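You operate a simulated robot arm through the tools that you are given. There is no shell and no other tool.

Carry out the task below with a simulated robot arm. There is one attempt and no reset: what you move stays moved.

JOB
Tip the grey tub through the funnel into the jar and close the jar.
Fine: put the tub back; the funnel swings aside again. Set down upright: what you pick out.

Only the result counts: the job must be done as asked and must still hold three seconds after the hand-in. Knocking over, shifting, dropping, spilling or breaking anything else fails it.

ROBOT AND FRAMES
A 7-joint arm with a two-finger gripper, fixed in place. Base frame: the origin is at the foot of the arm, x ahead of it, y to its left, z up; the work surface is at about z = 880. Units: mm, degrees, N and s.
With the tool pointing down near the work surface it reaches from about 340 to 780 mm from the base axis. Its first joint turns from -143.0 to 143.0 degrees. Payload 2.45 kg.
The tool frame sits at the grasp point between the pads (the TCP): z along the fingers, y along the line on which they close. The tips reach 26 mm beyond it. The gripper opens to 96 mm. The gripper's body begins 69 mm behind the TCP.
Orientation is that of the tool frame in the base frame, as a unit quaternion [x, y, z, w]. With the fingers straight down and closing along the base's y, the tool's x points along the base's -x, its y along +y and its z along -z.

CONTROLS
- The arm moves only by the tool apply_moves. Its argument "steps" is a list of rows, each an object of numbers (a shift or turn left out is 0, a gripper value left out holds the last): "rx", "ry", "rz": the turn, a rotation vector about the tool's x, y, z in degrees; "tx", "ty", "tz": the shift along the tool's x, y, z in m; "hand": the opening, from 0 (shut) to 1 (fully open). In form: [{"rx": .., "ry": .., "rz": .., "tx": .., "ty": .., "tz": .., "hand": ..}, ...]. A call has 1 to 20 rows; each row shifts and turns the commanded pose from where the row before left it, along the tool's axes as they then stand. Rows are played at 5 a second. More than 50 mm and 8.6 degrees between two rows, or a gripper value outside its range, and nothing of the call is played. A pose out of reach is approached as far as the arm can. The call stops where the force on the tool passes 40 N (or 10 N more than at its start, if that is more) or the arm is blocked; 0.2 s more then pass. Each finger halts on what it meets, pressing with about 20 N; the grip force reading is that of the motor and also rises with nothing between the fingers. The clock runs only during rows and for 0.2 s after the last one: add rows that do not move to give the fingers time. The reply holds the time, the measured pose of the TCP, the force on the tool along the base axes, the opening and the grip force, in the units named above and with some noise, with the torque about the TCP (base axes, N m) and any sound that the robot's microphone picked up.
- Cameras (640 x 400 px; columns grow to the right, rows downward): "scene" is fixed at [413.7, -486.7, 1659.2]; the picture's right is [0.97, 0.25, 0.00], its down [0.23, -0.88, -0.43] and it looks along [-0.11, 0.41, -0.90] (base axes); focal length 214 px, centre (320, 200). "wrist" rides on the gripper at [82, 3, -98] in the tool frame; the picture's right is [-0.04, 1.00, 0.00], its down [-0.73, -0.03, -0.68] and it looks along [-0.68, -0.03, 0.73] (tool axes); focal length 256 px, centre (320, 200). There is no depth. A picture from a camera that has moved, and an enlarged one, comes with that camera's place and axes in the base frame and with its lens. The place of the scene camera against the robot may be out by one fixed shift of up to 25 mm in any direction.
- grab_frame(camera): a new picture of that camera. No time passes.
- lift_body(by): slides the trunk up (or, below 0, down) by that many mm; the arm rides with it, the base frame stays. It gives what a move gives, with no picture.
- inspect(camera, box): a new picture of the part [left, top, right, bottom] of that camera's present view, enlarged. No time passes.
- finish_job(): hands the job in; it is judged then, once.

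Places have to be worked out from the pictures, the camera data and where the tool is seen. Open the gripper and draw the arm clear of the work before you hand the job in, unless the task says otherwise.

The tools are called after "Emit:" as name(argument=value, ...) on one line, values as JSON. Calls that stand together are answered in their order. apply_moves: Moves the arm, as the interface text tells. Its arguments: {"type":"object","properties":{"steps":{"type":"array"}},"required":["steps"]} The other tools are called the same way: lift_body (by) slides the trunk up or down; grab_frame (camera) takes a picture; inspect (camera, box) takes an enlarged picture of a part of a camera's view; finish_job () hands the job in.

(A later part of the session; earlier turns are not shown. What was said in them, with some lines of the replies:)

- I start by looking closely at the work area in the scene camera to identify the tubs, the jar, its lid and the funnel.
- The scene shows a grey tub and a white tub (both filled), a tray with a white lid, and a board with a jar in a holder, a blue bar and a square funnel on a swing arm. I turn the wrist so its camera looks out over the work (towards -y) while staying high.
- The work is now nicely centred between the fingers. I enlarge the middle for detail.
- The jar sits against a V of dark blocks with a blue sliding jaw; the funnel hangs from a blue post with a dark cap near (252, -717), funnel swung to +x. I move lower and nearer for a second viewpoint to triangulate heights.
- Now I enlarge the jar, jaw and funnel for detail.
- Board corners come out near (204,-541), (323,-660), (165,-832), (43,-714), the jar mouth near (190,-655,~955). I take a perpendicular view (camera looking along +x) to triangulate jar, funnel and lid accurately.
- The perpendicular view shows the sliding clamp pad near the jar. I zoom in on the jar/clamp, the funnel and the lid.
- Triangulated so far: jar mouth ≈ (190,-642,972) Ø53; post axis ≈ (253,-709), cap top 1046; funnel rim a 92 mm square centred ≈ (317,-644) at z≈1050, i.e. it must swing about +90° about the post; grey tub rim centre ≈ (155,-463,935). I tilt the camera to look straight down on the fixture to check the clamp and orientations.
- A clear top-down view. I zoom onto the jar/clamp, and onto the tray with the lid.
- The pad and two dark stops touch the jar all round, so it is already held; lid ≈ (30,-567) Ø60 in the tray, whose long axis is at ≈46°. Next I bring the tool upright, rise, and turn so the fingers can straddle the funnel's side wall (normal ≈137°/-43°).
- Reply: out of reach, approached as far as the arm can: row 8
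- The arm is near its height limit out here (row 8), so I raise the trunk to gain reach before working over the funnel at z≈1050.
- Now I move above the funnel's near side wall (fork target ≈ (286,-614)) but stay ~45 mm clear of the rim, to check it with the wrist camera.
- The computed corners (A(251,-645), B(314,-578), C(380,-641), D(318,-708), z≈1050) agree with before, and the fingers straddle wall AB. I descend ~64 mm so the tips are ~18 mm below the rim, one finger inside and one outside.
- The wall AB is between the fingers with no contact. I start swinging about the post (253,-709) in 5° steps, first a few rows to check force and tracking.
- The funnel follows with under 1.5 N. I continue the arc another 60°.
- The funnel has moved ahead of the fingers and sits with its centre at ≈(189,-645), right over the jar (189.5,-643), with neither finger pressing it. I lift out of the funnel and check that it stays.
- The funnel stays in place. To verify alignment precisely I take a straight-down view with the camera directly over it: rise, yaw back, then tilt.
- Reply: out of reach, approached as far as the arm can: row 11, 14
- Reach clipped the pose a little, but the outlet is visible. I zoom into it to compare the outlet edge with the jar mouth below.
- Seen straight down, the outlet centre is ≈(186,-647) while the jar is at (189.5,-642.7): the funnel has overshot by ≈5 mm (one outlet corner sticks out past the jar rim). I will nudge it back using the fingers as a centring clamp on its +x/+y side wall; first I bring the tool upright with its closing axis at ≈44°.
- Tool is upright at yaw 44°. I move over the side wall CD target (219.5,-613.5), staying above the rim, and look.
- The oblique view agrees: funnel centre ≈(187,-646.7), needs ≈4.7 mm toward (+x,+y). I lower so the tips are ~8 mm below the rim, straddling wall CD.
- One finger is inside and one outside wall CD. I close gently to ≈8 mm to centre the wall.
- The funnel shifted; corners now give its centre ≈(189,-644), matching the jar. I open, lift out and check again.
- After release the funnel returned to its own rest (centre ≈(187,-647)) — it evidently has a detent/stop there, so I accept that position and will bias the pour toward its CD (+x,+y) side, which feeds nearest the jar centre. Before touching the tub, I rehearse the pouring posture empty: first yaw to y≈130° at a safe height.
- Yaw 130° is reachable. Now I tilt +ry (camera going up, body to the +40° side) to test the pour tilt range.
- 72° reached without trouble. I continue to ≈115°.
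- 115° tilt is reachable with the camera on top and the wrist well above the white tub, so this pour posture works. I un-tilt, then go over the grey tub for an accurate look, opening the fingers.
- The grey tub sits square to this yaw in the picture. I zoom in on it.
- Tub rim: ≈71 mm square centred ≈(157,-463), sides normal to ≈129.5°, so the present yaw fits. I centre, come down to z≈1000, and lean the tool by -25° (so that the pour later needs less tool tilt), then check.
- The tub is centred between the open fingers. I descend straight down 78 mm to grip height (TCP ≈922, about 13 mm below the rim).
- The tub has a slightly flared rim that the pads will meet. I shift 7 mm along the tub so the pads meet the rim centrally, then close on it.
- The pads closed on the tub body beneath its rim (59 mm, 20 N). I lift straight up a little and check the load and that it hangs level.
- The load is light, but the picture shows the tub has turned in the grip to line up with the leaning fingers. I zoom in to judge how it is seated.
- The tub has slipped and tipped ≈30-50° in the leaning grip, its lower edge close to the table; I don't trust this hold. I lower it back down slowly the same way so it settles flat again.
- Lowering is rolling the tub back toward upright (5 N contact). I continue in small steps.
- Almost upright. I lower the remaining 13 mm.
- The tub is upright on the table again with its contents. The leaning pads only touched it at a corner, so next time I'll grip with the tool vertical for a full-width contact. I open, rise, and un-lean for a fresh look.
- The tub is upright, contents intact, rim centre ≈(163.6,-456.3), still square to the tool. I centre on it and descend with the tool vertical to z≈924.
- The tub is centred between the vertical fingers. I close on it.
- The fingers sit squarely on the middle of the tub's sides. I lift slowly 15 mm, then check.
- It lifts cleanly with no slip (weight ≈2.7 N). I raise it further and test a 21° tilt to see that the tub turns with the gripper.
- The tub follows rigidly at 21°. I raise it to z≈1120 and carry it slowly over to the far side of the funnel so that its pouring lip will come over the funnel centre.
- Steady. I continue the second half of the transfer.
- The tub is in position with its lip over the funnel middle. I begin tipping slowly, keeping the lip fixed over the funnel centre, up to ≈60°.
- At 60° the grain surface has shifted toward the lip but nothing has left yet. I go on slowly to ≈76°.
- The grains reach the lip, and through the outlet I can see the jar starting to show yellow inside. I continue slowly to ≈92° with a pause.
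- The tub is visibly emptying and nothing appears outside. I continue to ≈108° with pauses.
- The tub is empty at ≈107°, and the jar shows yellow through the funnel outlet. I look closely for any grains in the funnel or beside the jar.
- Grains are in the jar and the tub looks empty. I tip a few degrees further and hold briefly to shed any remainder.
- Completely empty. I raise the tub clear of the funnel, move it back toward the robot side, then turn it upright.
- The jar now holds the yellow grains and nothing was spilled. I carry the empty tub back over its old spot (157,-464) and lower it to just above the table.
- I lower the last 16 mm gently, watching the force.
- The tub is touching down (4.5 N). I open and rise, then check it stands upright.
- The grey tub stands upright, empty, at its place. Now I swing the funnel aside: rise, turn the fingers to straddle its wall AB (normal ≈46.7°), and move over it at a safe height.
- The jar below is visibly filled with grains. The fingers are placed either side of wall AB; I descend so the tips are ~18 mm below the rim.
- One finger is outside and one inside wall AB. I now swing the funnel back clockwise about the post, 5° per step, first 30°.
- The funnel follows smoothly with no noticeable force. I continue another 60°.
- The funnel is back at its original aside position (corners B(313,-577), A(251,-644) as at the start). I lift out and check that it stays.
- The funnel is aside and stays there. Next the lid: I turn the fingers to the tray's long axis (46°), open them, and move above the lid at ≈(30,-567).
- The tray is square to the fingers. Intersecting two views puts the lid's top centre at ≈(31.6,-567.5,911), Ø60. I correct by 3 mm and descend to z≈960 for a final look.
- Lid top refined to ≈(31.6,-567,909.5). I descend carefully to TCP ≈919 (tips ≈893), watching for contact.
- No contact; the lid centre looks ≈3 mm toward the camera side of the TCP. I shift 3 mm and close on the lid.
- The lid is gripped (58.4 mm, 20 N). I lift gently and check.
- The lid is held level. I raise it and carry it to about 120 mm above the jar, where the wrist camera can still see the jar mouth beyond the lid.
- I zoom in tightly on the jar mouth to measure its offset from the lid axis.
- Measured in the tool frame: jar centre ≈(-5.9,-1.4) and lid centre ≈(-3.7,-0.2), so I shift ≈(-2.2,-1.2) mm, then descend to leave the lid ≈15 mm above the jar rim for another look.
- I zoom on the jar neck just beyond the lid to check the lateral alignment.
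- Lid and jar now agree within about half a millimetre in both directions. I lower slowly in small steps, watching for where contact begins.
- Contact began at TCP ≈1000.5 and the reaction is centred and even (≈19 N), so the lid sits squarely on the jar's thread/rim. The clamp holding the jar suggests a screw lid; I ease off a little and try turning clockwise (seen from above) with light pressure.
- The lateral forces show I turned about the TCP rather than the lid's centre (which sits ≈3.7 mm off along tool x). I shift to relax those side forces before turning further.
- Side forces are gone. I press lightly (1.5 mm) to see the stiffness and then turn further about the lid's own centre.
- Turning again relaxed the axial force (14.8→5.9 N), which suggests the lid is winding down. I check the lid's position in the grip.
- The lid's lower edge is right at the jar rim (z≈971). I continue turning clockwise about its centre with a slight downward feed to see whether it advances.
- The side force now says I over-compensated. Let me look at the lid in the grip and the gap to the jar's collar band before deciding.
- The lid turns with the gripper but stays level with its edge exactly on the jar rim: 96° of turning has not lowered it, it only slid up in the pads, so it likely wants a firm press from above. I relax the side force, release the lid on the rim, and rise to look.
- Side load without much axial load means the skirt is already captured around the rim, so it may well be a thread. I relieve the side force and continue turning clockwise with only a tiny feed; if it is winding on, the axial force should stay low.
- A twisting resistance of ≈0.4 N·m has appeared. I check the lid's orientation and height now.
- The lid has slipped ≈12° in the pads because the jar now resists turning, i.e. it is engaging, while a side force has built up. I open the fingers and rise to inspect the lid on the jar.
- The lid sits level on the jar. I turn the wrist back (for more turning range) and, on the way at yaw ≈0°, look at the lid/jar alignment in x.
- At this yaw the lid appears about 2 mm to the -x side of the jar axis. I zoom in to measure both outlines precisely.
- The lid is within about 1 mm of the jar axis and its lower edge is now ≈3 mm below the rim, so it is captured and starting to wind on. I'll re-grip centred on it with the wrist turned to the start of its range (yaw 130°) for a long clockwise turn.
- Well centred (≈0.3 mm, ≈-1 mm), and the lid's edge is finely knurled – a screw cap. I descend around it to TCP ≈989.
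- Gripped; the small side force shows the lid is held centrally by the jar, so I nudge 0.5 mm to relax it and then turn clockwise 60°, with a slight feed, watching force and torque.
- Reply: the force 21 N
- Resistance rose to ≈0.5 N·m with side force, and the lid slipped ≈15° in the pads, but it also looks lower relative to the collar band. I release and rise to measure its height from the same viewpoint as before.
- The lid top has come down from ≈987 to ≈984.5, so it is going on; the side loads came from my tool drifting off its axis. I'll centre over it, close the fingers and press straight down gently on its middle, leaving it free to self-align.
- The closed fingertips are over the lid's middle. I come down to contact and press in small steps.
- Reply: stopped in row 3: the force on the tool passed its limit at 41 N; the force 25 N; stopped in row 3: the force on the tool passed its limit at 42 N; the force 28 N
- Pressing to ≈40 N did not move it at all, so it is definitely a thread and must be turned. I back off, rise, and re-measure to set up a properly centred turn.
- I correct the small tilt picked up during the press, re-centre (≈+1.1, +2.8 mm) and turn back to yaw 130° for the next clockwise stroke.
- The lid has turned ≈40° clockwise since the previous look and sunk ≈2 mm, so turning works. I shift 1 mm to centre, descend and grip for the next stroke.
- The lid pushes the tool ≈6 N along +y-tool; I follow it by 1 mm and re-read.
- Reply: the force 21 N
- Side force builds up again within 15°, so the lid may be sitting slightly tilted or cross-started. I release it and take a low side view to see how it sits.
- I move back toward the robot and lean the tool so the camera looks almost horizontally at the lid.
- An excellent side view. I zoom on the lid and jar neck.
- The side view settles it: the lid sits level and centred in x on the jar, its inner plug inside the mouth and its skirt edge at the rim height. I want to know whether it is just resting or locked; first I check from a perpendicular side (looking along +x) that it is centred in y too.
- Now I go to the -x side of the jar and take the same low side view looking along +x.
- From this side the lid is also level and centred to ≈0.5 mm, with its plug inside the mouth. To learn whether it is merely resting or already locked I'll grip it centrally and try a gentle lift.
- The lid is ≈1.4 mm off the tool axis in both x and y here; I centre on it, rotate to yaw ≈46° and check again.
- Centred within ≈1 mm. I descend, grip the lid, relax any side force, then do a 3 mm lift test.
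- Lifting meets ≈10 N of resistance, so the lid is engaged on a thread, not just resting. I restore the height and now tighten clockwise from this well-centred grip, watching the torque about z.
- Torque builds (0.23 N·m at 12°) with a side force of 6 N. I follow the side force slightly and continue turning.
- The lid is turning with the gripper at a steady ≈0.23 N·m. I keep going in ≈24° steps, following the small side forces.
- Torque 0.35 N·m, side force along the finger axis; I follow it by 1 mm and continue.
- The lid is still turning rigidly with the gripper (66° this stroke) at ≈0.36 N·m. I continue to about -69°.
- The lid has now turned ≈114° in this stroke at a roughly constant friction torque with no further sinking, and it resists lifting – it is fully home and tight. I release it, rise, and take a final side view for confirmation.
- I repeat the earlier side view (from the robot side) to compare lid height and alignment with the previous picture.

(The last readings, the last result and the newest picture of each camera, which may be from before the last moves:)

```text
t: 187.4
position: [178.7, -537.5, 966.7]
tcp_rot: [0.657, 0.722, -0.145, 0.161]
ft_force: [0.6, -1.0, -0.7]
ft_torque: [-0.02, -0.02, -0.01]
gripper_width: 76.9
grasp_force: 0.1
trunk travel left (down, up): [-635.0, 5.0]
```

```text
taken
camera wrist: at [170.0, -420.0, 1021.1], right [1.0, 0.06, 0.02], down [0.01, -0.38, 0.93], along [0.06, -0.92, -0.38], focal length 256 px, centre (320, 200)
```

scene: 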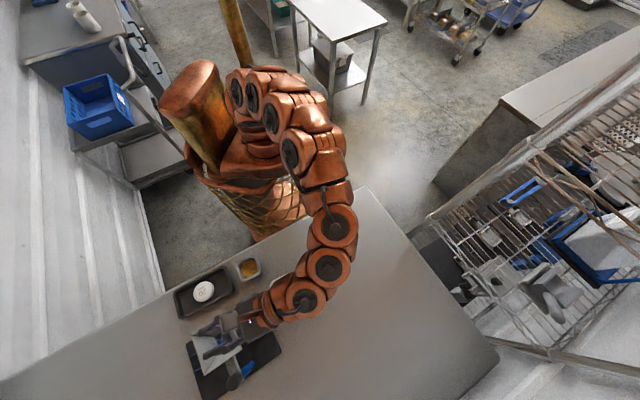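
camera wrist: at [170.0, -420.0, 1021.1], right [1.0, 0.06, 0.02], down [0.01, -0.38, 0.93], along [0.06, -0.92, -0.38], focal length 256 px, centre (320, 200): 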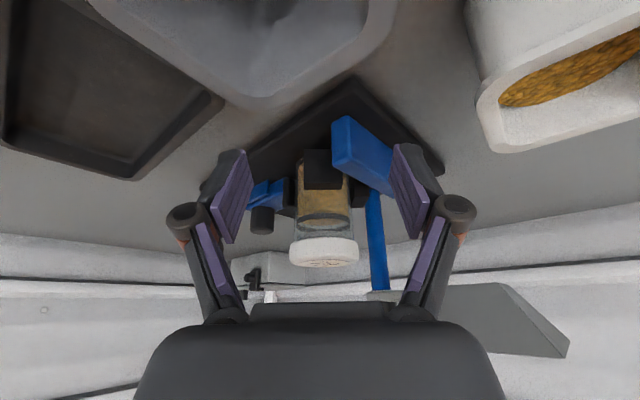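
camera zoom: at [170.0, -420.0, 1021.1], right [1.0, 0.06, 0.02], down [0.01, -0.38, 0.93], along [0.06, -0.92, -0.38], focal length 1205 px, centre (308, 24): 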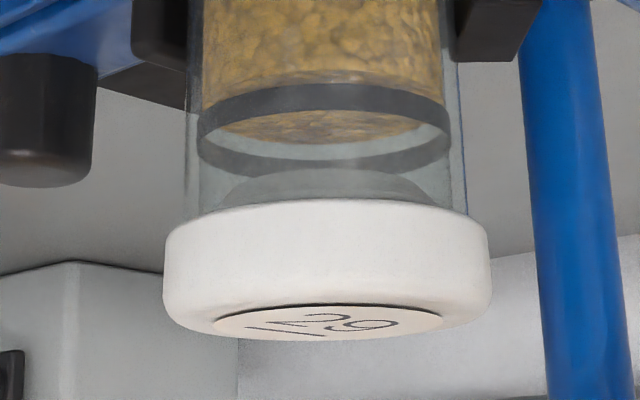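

Lid height relative to the collar is unchanged and it is level and coaxial – seated. As a last check of seating I go back over it and press once more, now that it is exactly centred.

Emit:
apply_moves(steps=[{"tx": -0.0172, "tz": -0.0368}, {"tx": -0.0172, "tz": -0.0368}, {"tx": -0.0172, "tz": -0.0368}, {"ry": 6.25}, {"ry": 6.25}, {"ry": 6.25}, {"ry": 6.25}, {"tx": -0.036, "hand": 0.0}, {"tx": -0.036}, {"tx": -0.036}, {"tx": 0}, {"tx": 0}])

Emit:
inspect(camera="wrist", box=[250, 20, 390, 150])

```text
t: 190.0
position: [187.4, -644.6, 1088.5]
tcp_rot: [0.672, 0.74, 0.0, 0.0]
ft_force: [-1.0, 0.4, 0.2]
ft_torque: [-0.01, 0.02, 0.03]
gripper_width: 0.2
grasp_force: 19.6
trunk travel left (down, up): [-635.0, 5.0]
```

```text
3.08 times, centred on (320, 85) of wrist
camera zoom: at [183.8, -561.9, 1186.7], right [1.0, 0.06, 0.0], down [0.04, -0.73, 0.68], along [0.04, -0.68, -0.73], focal length 788 px, centre (320, 554)
```

zoom: 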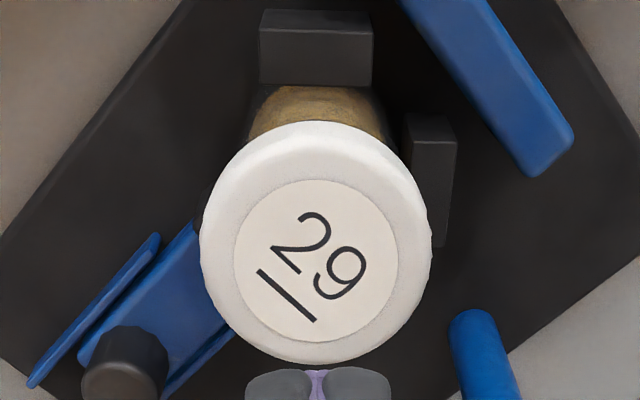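

I centre on the lid and press down in small steps.

Emit:
apply_moves(steps=[{"tx": -0.0015, "ty": -0.0013}, {"tz": 0.036}, {"tz": 0.034}, {"tx": 0}])

Emit:
apply_moves(steps=[{"tz": 0.002}, {"tz": 0.002}, {"tx": 0}])

Emit:
apply_moves(steps=[{"tz": 0.001}, {"tx": 0}])

```text
t: 191.0
position: [187.3, -645.2, 1019.1]
tcp_rot: [0.673, 0.74, 0.0, -0.001]
ft_force: [0.7, -0.3, 0.0]
ft_torque: [-0.01, 0.0, 0.02]
gripper_width: 0.0
grasp_force: 19.5
trunk travel left (down, up): [-635.0, 5.0]
```

```text
t: 191.8
position: [186.7, -646.2, 1015.2]
tcp_rot: [0.672, 0.741, 0.0, 0.0]
ft_force: [0.1, -0.1, -0.1]
ft_torque: [0.0, -0.01, 0.01]
gripper_width: 0.0
grasp_force: 20.5
trunk travel left (down, up): [-635.0, 5.0]
```

```text
t: 192.4
position: [188.5, -646.3, 1014.5]
tcp_rot: [0.673, 0.74, -0.001, 0.0]
ft_force: [0.4, -1.5, -0.5]
ft_torque: [-0.01, -0.02, 0.02]
gripper_width: 0.0
grasp_force: 20.3
trunk travel left (down, up): [-635.0, 5.0]
```

Still just above it; continuing in 1 mm steps.

Emit:
apply_moves(steps=[{"tz": 0.001}, {"tz": 0.001}, {"tx": 0}])

Emit:
apply_moves(steps=[{"tz": 0.0007}, {"tx": 0}])

Emit:
apply_moves(steps=[{"tz": 0.0007}, {"tx": 0}])

Emit:
apply_moves(steps=[{"tz": 0.0007}, {"tx": 0}])

```text
t: 193.2
position: [185.9, -646.2, 1011.5]
tcp_rot: [0.673, 0.739, 0.001, 0.0]
ft_force: [0.2, 0.2, 6.1]
ft_torque: [0.01, 0.01, 0.02]
gripper_width: 5.8
grasp_force: 20.2
trunk travel left (down, up): [-635.0, 5.0]
```

```text
t: 193.8
position: [188.2, -646.4, 1011.2]
tcp_rot: [0.673, 0.74, 0.0, 0.001]
ft_force: [-0.3, -0.8, 13.6]
ft_torque: [-0.01, 0.01, 0.03]
gripper_width: 6.1
grasp_force: 20.6
trunk travel left (down, up): [-635.0, 5.0]
```

```text
t: 194.4
position: [187.2, -647.1, 1012.2]
tcp_rot: [0.673, 0.739, 0.0, 0.001]
ft_force: [0.0, -2.7, 26.0]
ft_torque: [-0.02, 0.01, -0.01]
gripper_width: 5.7
grasp_force: 20.1
trunk travel left (down, up): [-635.0, 5.0]
```

```text
t: 195.0
position: [187.5, -647.2, 1012.5]
tcp_rot: [0.673, 0.739, -0.001, 0.002]
ft_force: [0.9, -5.5, 37.7]
ft_torque: [-0.11, 0.0, 0.03]
gripper_width: 5.8
grasp_force: 19.9
trunk travel left (down, up): [-635.0, 5.0]
```

At 38 N it is rock solid at the same height as before – fully seated. I back off and draw the arm well clear of the work.

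Emit:
apply_moves(steps=[{"tz": -0.004}, {"tz": -0.03}, {"tz": -0.045}, {"tx": 0}, {"tx": 0.04}, {"tx": 0.04}, {"tx": 0.04, "tz": -0.02, "hand": 1.0}, {"tx": 0.04, "tz": -0.02}, {"tx": 0.04, "tz": -0.02}, {"tx": 0.04, "tz": -0.02}, {"tx": 0.035, "tz": -0.03}, {"tx": 0.035, "tz": -0.03}, {"tx": 0}, {"tx": 0}])

Emit:
grab_frame(camera="scene")

Emit:
inspect(camera="scene", box=[160, 230, 340, 400])

Emit:
grab_frame(camera="wrist")

```text
t: 198.0
position: [157.0, -337.0, 1228.3]
tcp_rot: [0.674, 0.739, 0.0, 0.0]
ft_force: [0.3, 0.0, 0.0]
ft_torque: [0.06, 0.02, 0.03]
gripper_width: 95.9
grasp_force: 0.1
trunk travel left (down, up): [-635.0, 5.0]
```

```text
taken
```

scene: 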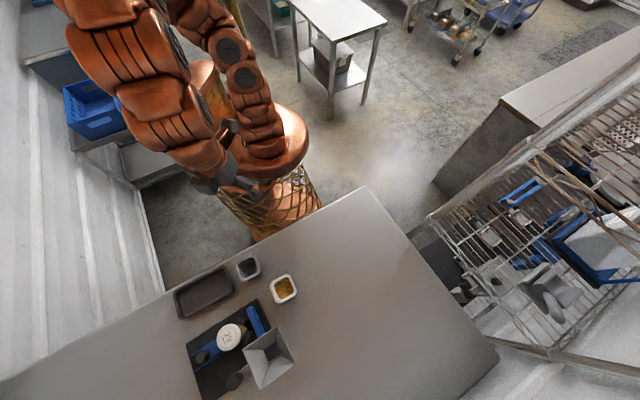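

```text
2.35 times, centred on (250, 315) of scene
camera zoom: at [413.7, -486.7, 1659.2], right [0.97, 0.25, 0.0], down [0.23, -0.88, -0.43], along [-0.11, 0.41, -0.9], focal length 505 px, centre (485, -71)
```

zoom: 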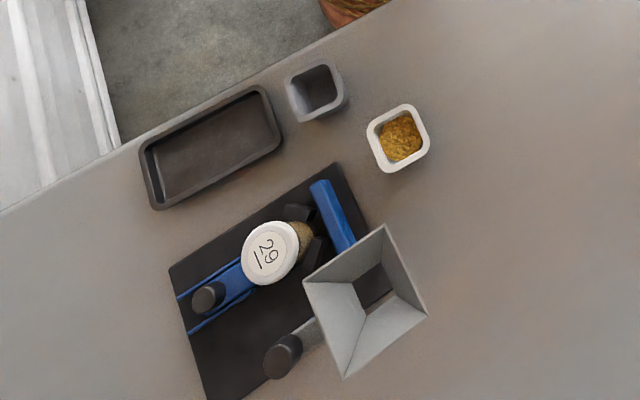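

```text
taken
camera wrist: at [152.9, -255.0, 1326.4], right [1.0, 0.05, 0.0], down [0.04, -0.73, 0.68], along [0.04, -0.68, -0.73], focal length 256 px, centre (320, 200)
```

wrist: 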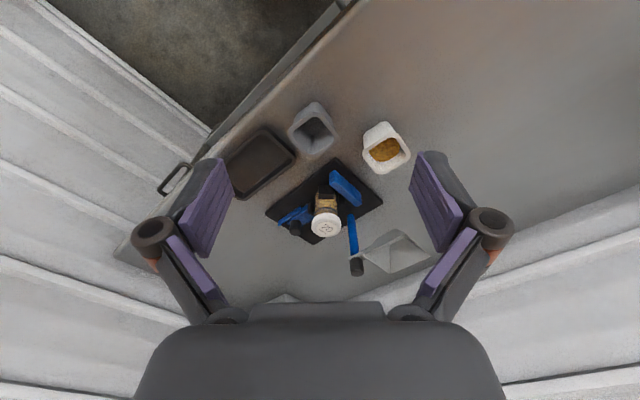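

Everything looks in order from here; I compare the fixture with the very first picture using the same crop.

Emit:
inspect(camera="scene", box=[160, 240, 320, 400])

Emit:
inspect(camera="wrist", box=[240, 140, 420, 290])

```text
2.50 times, centred on (240, 320) of scene
camera zoom: at [413.7, -486.7, 1659.2], right [0.97, 0.25, 0.0], down [0.23, -0.88, -0.43], along [-0.11, 0.41, -0.9], focal length 536 px, centre (520, -100)
```

zoom: 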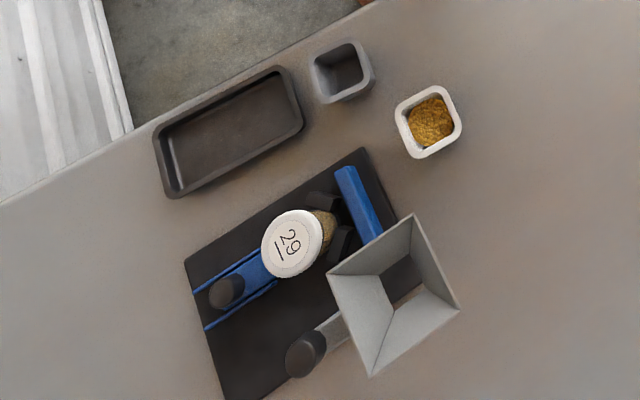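

```text
2.67 times, centred on (330, 215) of wrist
camera zoom: at [152.9, -255.0, 1326.4], right [1.0, 0.05, 0.0], down [0.04, -0.73, 0.68], along [0.04, -0.68, -0.73], focal length 683 px, centre (293, 160)
```

zoom: 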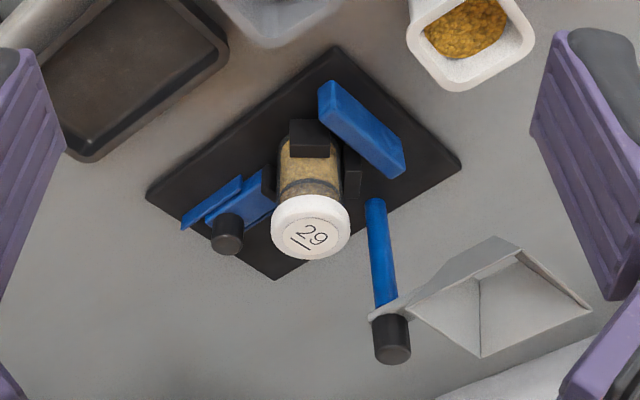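

The knob of the sliding clamp seems a few mm from where it was at first. I return to the very first overhead viewpoint to compare the fixture accurately.

Emit:
apply_moves(steps=[{"tx": 0.0045, "ty": 0.0332, "tz": -0.0177}, {"tx": 0.0045, "ty": 0.0332, "tz": -0.0177}, {"tx": 0.0045, "ty": 0.0332, "tz": -0.0177}, {"rz": 4.8}, {"tx": 0}, {"tx": 0}])

Emit:
inspect(camera="wrist", box=[240, 150, 400, 260])

```text
t: 199.4
position: [256.7, -315.2, 1282.4]
tcp_rot: [0.703, 0.711, 0.0, 0.001]
ft_force: [0.4, 0.7, -0.4]
ft_torque: [0.0, 0.01, -0.02]
gripper_width: 95.9
grasp_force: 0.0
trunk travel left (down, up): [-635.0, 5.0]
```

```text
3.64 times, centred on (320, 205) of wrist
camera zoom: at [257.7, -231.9, 1380.7], right [1.0, -0.03, 0.0], down [-0.02, -0.73, 0.68], along [-0.02, -0.68, -0.73], focal length 931 px, centre (320, 182)
```

zoom: 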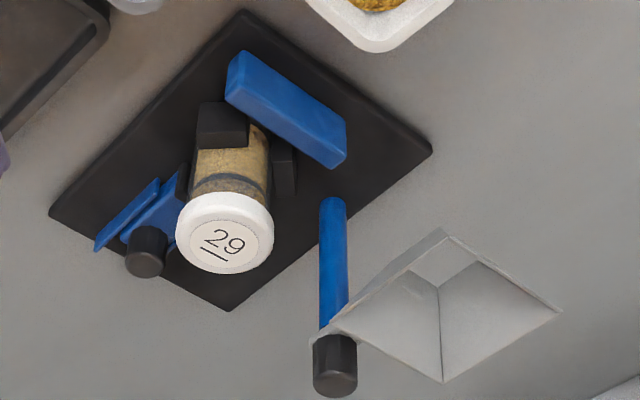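

From the first viewpoint everything matches: funnel and post, board, tray and white tub are unmoved, the empty grey tub stands upright in its place, and the filled jar stands upright against its stops with the lid seated and tight (the clamp gave only a few millimetres while tightening). The gripper is open and the arm is clear, so I hand the job in.

Emit:
finish_job()

```text
The job is handed in.
```

I handed the job in: the jar holds the grey tub's grains and the lid is on. I never got a click or clear sign that the closure is complete.

- **Pour:** the tub emptied completely through the funnel, and I saw no grains outside the jar. The funnel came to rest about 5 mm off the jar's axis and sprang back when I nudged it, so I poured towards the better side.
- **Tub:** my first grip slipped and the full tub tipped 30–50°. I lowered it back without spilling, gripped it again upright, and later set it down empty and upright where it started.
- **Funnel:** swung back to its original aside position.
- **Lid:** level and centred to about half a millimetre in side views. It stayed put under about 40 N of downward pressure and resisted a gentle pull of about 10 N. Turning it about 290° clockwise in total lowered it at most 3 mm, nearly all in the first third. I read that as tight, with the jar turning along with it in the clamp, but I didn't confirm it.
- **Fixture:** tightening the lid seems to have pushed the jar and clamp slider about 4 mm away from the stops. I left them there. In the scene pictures the board, post, tray and white tub look unmoved.

The gripper is open and the arm is clear of the work.
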